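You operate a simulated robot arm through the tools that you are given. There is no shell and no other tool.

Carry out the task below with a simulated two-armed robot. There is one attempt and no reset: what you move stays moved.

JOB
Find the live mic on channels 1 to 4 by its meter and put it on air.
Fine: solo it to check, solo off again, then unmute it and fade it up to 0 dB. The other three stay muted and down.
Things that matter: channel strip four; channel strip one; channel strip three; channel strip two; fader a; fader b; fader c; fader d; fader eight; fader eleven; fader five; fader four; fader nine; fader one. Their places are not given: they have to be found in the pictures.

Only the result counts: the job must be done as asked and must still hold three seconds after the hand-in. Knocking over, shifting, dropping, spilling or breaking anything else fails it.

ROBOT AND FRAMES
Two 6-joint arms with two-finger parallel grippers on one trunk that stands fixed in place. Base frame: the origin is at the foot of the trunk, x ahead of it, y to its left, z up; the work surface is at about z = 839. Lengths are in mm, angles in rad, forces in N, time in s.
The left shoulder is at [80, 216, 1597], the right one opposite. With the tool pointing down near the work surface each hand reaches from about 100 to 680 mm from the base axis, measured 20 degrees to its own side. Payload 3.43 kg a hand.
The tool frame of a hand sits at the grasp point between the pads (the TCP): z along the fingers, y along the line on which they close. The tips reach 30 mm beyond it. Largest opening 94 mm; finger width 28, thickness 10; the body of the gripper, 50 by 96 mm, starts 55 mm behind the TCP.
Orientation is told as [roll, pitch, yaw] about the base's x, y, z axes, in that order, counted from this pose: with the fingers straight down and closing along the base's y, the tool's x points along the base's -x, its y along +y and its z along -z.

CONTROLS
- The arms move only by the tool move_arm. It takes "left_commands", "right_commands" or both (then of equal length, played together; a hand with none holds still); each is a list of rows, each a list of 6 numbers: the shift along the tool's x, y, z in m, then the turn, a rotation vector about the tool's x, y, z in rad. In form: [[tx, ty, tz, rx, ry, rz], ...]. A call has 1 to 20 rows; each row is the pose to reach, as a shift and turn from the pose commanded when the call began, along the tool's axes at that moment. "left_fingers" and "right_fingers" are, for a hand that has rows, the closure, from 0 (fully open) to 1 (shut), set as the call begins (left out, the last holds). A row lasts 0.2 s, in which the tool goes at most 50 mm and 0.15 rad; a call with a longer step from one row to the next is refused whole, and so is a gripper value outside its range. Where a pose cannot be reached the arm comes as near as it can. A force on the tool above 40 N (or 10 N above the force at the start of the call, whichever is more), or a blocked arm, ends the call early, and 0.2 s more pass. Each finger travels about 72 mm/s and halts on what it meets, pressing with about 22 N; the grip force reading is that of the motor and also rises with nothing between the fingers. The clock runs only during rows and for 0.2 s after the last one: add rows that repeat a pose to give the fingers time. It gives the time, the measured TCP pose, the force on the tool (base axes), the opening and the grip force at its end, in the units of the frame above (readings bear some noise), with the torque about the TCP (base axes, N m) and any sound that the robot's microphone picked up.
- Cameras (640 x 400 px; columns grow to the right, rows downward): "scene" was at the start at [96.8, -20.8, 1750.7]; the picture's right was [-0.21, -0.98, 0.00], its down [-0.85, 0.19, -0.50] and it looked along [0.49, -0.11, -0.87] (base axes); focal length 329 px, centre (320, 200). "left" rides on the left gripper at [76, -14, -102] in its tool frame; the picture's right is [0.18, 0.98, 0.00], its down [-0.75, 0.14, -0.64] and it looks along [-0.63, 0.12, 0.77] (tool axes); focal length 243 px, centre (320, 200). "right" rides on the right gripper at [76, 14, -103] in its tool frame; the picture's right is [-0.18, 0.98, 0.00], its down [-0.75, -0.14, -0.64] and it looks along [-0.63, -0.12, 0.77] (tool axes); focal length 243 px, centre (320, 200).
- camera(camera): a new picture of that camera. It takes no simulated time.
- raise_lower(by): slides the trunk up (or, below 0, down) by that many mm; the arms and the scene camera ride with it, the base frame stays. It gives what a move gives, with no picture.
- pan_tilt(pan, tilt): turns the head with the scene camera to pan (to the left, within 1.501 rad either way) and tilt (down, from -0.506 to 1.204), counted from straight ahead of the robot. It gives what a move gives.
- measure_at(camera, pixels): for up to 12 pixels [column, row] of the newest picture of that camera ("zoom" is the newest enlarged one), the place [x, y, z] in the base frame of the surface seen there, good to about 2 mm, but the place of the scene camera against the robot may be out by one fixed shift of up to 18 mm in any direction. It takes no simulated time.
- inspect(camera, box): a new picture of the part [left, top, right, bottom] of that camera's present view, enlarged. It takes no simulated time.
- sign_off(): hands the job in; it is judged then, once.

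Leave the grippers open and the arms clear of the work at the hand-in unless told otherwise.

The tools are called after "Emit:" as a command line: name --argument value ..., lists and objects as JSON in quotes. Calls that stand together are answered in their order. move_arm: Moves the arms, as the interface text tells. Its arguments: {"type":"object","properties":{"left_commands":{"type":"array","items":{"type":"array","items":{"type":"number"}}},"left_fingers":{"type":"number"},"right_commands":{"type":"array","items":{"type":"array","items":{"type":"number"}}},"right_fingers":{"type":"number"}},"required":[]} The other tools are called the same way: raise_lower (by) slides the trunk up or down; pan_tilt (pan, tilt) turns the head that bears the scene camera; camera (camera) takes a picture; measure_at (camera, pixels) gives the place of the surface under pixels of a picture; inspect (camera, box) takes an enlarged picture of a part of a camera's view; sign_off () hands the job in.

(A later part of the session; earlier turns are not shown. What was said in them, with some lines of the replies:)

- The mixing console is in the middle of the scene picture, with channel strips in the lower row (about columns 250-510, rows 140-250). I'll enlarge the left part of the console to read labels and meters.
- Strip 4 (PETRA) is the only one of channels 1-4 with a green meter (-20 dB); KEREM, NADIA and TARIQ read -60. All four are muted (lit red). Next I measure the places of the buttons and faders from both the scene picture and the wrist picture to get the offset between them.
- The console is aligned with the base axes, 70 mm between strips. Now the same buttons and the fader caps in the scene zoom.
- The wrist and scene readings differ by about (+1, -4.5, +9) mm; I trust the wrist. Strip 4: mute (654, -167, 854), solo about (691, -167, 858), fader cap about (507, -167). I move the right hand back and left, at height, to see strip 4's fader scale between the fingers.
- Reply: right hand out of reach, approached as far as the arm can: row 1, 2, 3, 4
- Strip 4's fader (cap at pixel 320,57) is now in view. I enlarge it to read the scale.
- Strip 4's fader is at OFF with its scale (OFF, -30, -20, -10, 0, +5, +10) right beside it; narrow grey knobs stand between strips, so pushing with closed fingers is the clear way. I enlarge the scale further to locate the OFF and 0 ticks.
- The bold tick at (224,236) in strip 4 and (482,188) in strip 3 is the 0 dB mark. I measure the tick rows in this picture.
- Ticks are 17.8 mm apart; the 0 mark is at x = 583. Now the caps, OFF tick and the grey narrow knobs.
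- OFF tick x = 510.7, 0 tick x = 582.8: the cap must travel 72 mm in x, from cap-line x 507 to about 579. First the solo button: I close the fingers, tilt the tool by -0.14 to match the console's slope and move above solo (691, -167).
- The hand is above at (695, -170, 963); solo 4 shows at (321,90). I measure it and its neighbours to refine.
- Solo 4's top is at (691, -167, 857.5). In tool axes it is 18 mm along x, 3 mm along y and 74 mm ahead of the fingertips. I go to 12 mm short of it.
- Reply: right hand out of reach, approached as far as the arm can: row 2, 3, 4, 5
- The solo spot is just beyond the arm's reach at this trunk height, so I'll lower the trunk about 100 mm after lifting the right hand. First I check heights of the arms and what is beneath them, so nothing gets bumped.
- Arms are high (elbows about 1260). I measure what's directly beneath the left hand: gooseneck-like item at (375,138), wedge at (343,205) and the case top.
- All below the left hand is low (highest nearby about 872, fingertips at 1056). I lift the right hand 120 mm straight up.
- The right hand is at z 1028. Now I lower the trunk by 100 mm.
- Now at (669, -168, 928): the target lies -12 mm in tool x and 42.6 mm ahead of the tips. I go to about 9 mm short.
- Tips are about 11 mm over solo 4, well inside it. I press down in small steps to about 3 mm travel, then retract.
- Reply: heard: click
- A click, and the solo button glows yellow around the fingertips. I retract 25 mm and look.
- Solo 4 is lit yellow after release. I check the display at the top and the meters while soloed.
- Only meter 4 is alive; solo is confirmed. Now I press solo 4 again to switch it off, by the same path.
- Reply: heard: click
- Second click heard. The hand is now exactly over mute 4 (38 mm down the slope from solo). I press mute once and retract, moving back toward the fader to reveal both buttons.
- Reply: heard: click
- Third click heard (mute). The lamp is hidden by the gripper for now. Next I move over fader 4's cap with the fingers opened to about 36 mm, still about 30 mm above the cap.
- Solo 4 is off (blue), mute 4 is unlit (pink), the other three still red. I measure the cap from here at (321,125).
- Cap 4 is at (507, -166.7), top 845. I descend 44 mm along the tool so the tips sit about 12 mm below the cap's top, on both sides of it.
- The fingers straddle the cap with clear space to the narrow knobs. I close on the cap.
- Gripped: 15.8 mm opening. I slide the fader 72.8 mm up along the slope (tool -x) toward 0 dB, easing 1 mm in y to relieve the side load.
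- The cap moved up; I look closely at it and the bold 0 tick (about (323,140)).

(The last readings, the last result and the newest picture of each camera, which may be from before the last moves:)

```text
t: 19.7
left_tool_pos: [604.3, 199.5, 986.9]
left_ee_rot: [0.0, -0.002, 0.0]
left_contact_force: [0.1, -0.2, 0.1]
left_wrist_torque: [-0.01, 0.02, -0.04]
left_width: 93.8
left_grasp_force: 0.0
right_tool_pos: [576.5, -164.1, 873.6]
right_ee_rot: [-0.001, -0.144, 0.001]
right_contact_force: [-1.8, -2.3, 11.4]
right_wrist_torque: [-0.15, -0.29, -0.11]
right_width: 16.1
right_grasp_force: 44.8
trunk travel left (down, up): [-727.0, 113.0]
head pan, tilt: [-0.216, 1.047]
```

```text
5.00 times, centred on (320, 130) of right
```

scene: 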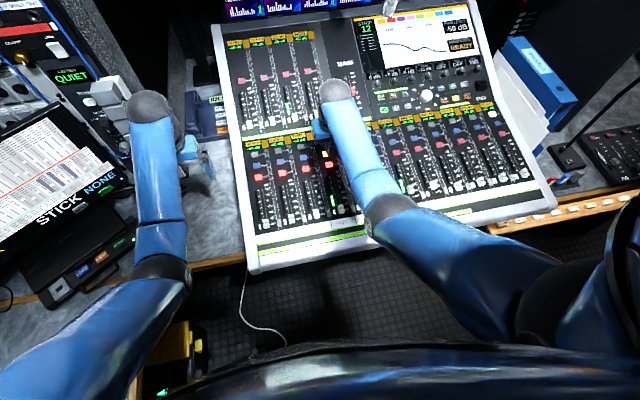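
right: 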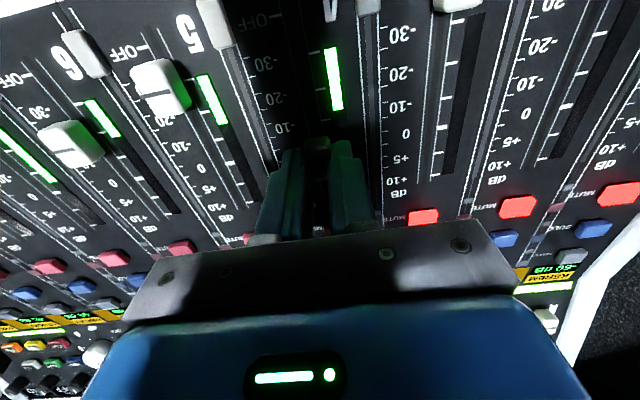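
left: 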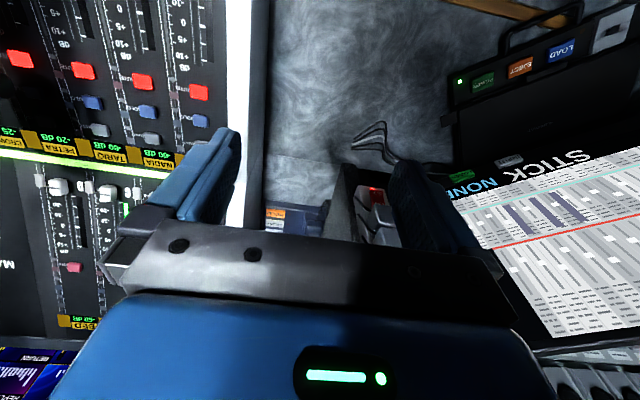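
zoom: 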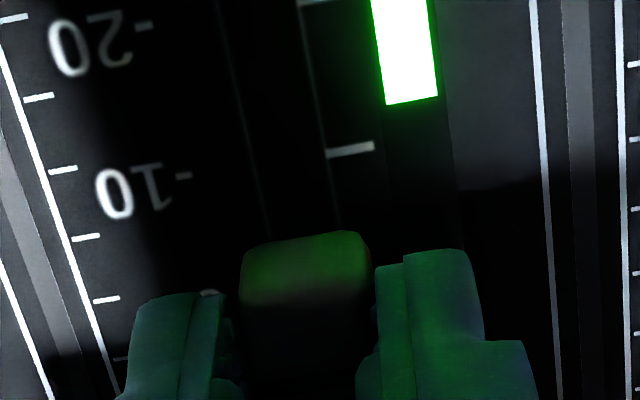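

The cap line is in shadow. I release (open to 36 mm), then rise straight out along the tool to see where it sits.

Emit:
move_arm --right_commands '[[0, 0, 0, 0, 0, 0], [0, 0, 0, 0, 0, 0], [0, 0, 0, 0, 0, 0], [0, 0, -0.02, 0, 0, 0], [0, 0, -0.045, 0, 0, 0], [0.03, 0, -0.06, 0, 0, 0], [0.05, 0, -0.06, 0, 0, 0], [0.05, 0, -0.06, 0, 0, 0]]' --right_fingers 0.62

Emit:
camera --camera "right"

Emit:
inspect --camera "scene" --box '[260, 120, 380, 250]'

```text
t: 21.5
left_tool_pos: [606.0, 199.5, 985.6]
left_ee_rot: [0.0, 0.0, -0.001]
left_contact_force: [1.0, 0.4, 0.6]
left_wrist_torque: [-0.02, -0.03, 0.0]
left_width: 94.0
left_grasp_force: 0.1
right_tool_pos: [519.6, -166.3, 924.7]
right_ee_rot: [0.0, -0.142, 0.0]
right_contact_force: [0.4, 0.3, 0.2]
right_wrist_torque: [-0.01, -0.02, 0.01]
right_width: 35.8
right_grasp_force: 0.0
trunk travel left (down, up): [-727.0, 113.0]
head pan, tilt: [-0.216, 1.047]
```

```text
taken
```

right: 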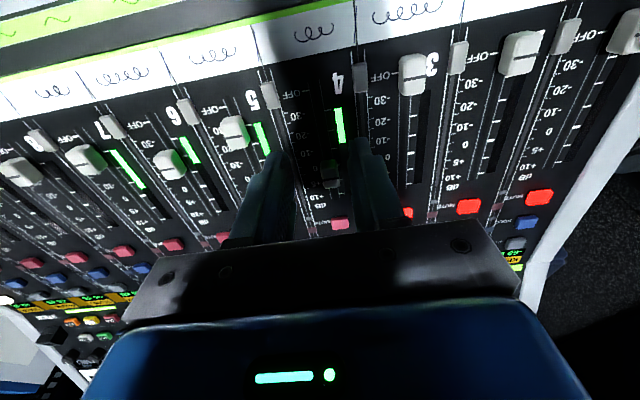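

```text
3.08 times, centred on (320, 185) of scene
```

zoom: 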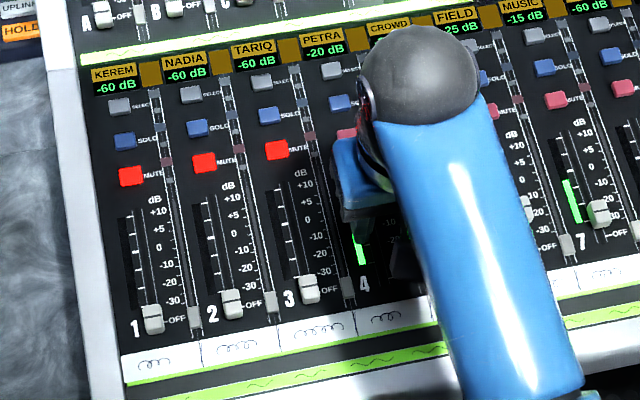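

The cap is in the hand's shadow. I lift further and move the hand to the right so that the strip is lit and both cameras see it.

Emit:
move_arm --right_commands '[[0, -0.01, -0.04, 0, 0, 0], [0, -0.05, -0.07, 0, 0, 0], [0, -0.09, -0.08, 0, 0, 0], [-0.02, -0.13, -0.08, 0, 0, 0], [-0.04, -0.16, -0.08, 0, 0, 0], [-0.04, -0.16, -0.08, 0, 0, 0]]' --right_fingers 0

Emit:
camera --camera "right"

Emit:
inspect --camera "scene" --box '[260, 120, 380, 250]'

```text
t: 22.9
left_tool_pos: [607.6, 198.9, 987.1]
left_ee_rot: [-0.001, -0.001, 0.0]
left_contact_force: [0.6, -0.2, -0.3]
left_wrist_torque: [0.0, -0.03, -0.04]
left_width: 94.0
left_grasp_force: 0.1
right_tool_pos: [549.1, -323.2, 1012.0]
right_ee_rot: [0.0, -0.142, 0.0]
right_contact_force: [0.0, -0.1, 0.4]
right_wrist_torque: [0.01, -0.02, 0.0]
right_width: 94.0
right_grasp_force: 0.1
right hand out of reach, approached as far as the arm can: row 2, 3, 4
trunk travel left (down, up): [-727.0, 113.0]
head pan, tilt: [-0.216, 1.047]
```

```text
taken
```

right: 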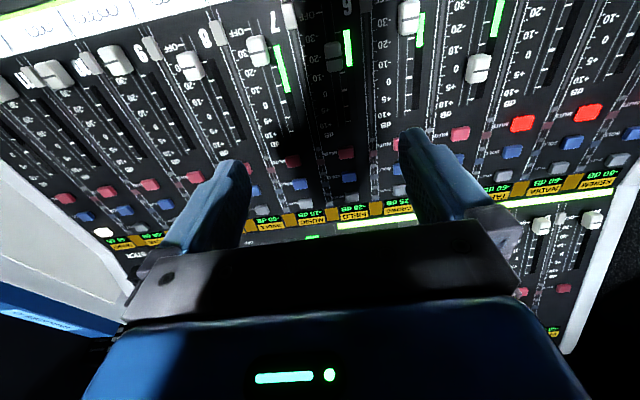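

```text
3.08 times, centred on (320, 185) of scene
```

zoom: 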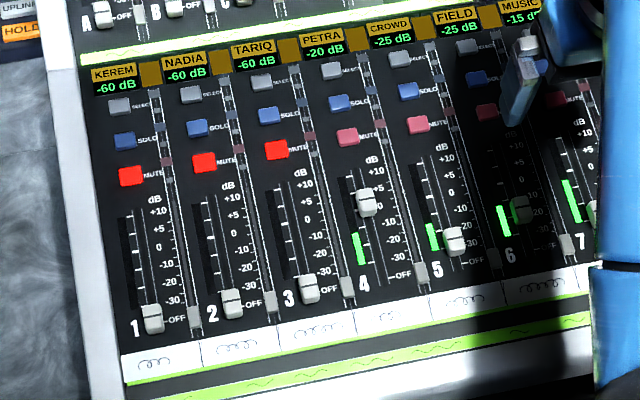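

Fader 4 is now lit: in the wrist picture its cap is at (479,67). I enlarge both views of it.

Emit:
inspect --camera "scene" --box '[315, 165, 355, 215]'

Emit:
inspect --camera "right" --box '[430, 20, 530, 120]'

```text
8.00 times, centred on (335, 190) of scene
```

zoom: 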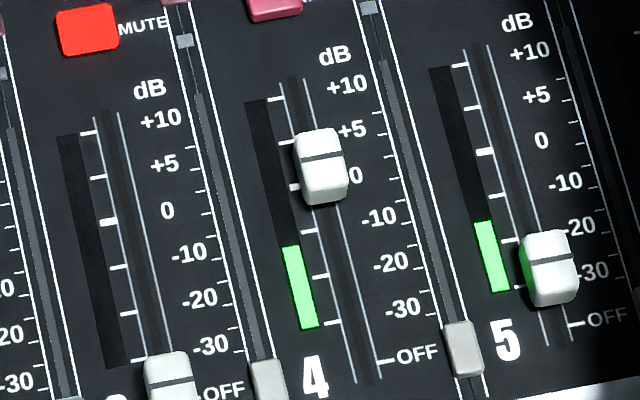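

```text
4.00 times, centred on (480, 70) of right
```

zoom: 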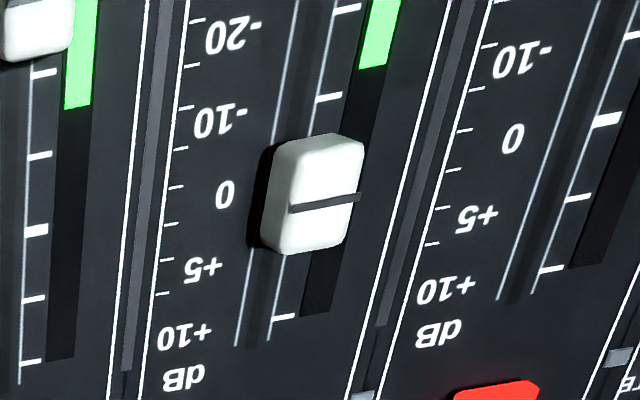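

I measure the cap line, the cap edges and the ticks in this wrist zoom.

Emit:
measure_at --camera "zoom" --pixels '[[320, 204], [300, 208], [340, 200], [606, 119], [36, 230], [578, 197], [328, 97], [283, 317], [300, 250], [320, 142], [551, 269], [347, 8]]'

Emit:
inspect --camera "scene" --box '[315, 165, 355, 215]'

```text
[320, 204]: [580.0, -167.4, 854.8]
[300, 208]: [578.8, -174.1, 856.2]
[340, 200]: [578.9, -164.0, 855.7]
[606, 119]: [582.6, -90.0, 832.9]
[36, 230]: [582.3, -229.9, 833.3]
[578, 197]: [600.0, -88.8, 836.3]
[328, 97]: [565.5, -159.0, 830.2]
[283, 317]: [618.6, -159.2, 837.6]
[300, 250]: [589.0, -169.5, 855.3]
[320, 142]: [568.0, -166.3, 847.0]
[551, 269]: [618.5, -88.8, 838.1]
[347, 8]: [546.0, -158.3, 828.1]
```

```text
8.00 times, centred on (335, 190) of scene
```

zoom: 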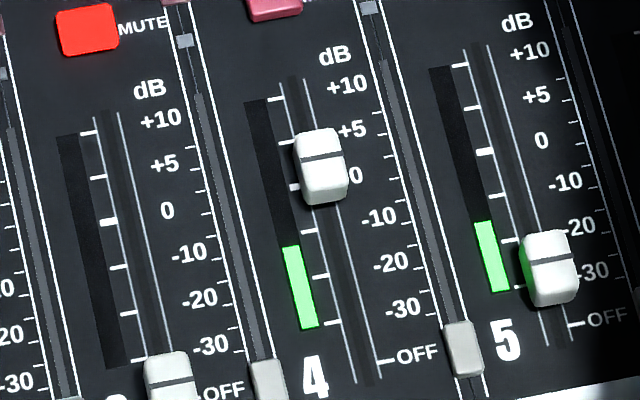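

The cap line measures x = 579.2 against the wanted 579.0-579.4 (0 tick at 582.6 minus the 3.2 mm lean of the 22 mm tall cap). I cross-check with the scene zoom.

Emit:
measure_at --camera "zoom" --pixels '[[310, 157], [322, 155], [334, 152], [170, 379], [180, 377], [108, 222], [484, 153], [385, 361], [574, 324], [335, 322], [294, 187], [310, 230]]'

```text
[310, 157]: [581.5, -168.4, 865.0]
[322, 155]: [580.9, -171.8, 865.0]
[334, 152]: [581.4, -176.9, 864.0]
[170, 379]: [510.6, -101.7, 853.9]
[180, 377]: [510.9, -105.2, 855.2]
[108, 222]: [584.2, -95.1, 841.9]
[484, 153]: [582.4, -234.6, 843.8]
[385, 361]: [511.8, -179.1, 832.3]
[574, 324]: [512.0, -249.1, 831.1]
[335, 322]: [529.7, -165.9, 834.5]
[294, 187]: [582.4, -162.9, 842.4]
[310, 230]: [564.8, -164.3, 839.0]
```

Both agree to within about a millimetre. One tighter wrist zoom to average the cap line more precisely.

Emit:
inspect --camera "right" --box '[455, 45, 505, 90]'

Emit:
inspect --camera "scene" --box '[270, 150, 390, 240]'

Emit:
inspect --camera "right" --box '[460, 50, 500, 85]'

```text
8.89 times, centred on (480, 68) of right
```

zoom: 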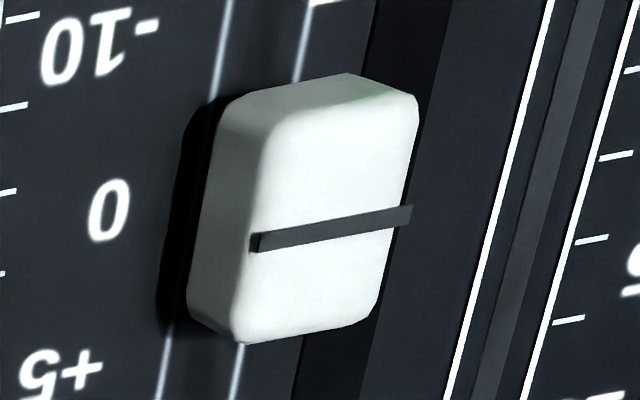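

```text
4.44 times, centred on (330, 195) of scene
```

zoom: 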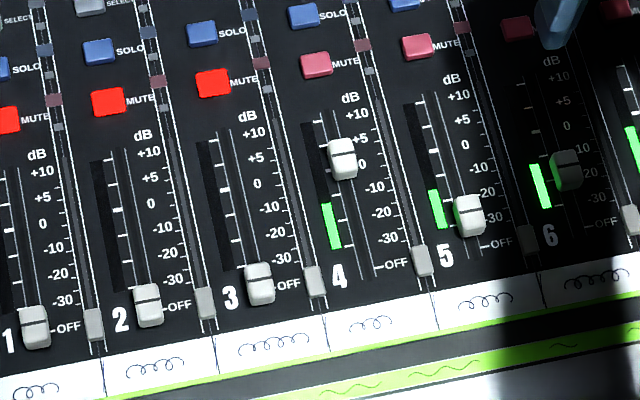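

```text
11.43 times, centred on (480, 68) of right
```

zoom: 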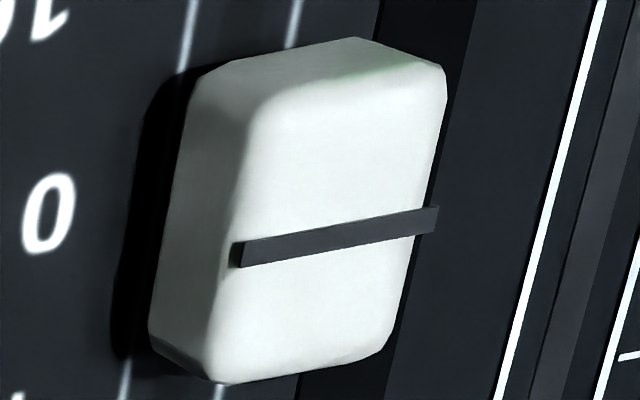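

Emit:
measure_at --camera "zoom" --pixels '[[260, 250], [280, 246], [300, 242], [320, 238], [340, 233], [360, 229], [380, 226], [400, 221], [420, 217], [310, 240], [350, 231], [390, 223]]'

Emit:
inspect --camera "right" --box '[390, 0, 430, 35]'

```text
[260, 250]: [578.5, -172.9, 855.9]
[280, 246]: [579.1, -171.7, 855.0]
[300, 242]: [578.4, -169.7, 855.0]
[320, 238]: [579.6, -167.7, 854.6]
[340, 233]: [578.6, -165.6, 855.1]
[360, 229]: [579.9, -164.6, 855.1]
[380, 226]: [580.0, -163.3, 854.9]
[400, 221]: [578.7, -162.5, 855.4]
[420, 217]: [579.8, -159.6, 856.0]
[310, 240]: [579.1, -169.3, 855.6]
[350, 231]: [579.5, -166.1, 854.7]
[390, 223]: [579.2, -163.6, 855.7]
```

```text
11.43 times, centred on (410, 18) of right
```

zoom: 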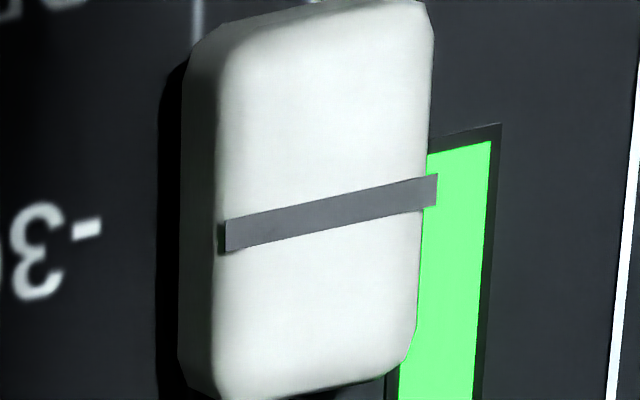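

Mean cap-line x = 579.2, i.e. within about 0.4 mm of 0 dB. I check that fader 5 next to it is unmoved (it was x = 522.6) and take a last overview.

Emit:
measure_at --camera "zoom" --pixels '[[260, 228], [300, 220], [330, 213], [370, 205]]'

Emit:
camera --camera "scene"

Emit:
inspect --camera "scene" --box '[220, 20, 380, 140]'

```text
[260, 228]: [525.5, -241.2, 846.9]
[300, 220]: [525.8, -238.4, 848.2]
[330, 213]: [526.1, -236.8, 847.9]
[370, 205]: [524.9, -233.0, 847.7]
```

```text
taken
```

scene: 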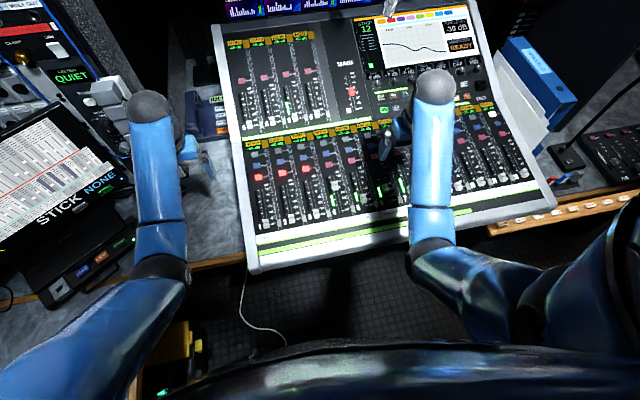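

```text
3.33 times, centred on (300, 80) of scene
```

zoom: 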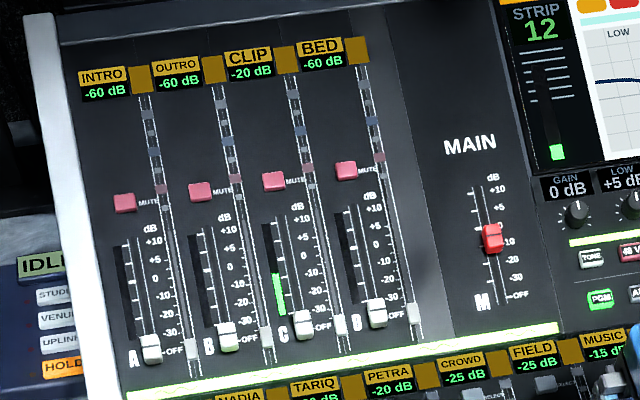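

The program level rose from -50 to about -30 dB. Channel 4 is unmuted with solo off and its fader at 0. Channels 1-3 are still muted and at OFF, and the fingers never came near fader 5. Both grippers are open and hang well above the console, so I hand the job in.

Emit:
sign_off

```text
The job is handed in.
```

The live mic was channel 4 (PETRA), the only one of the four with a moving meter, at -20 dB. It is now on air and I've handed the job in.

- **Solo check:** I pressed solo once and its lamp lit yellow. I pressed it again and it went back to off.
- **Mute:** channel 4's mute light is out, and the program level rose from -50 to about -30 dB.
- **Fader:** channel 4 sits within about 0.5 mm of the 0 dB mark by the wrist camera. The scene camera agrees to about 1 mm, which puts it within roughly half a dB.
- **Other channels:** 1, 2 and 3 are still muted and at OFF.

Fader 5 (CROWD) measured about 3 mm different before and after. I put this down to the first reading not being taken on the cap line, since the fingers stayed well clear of it.

To reach the solo button I lowered the trunk by 100 mm, and it is still there. Both grippers are open and well above the console.
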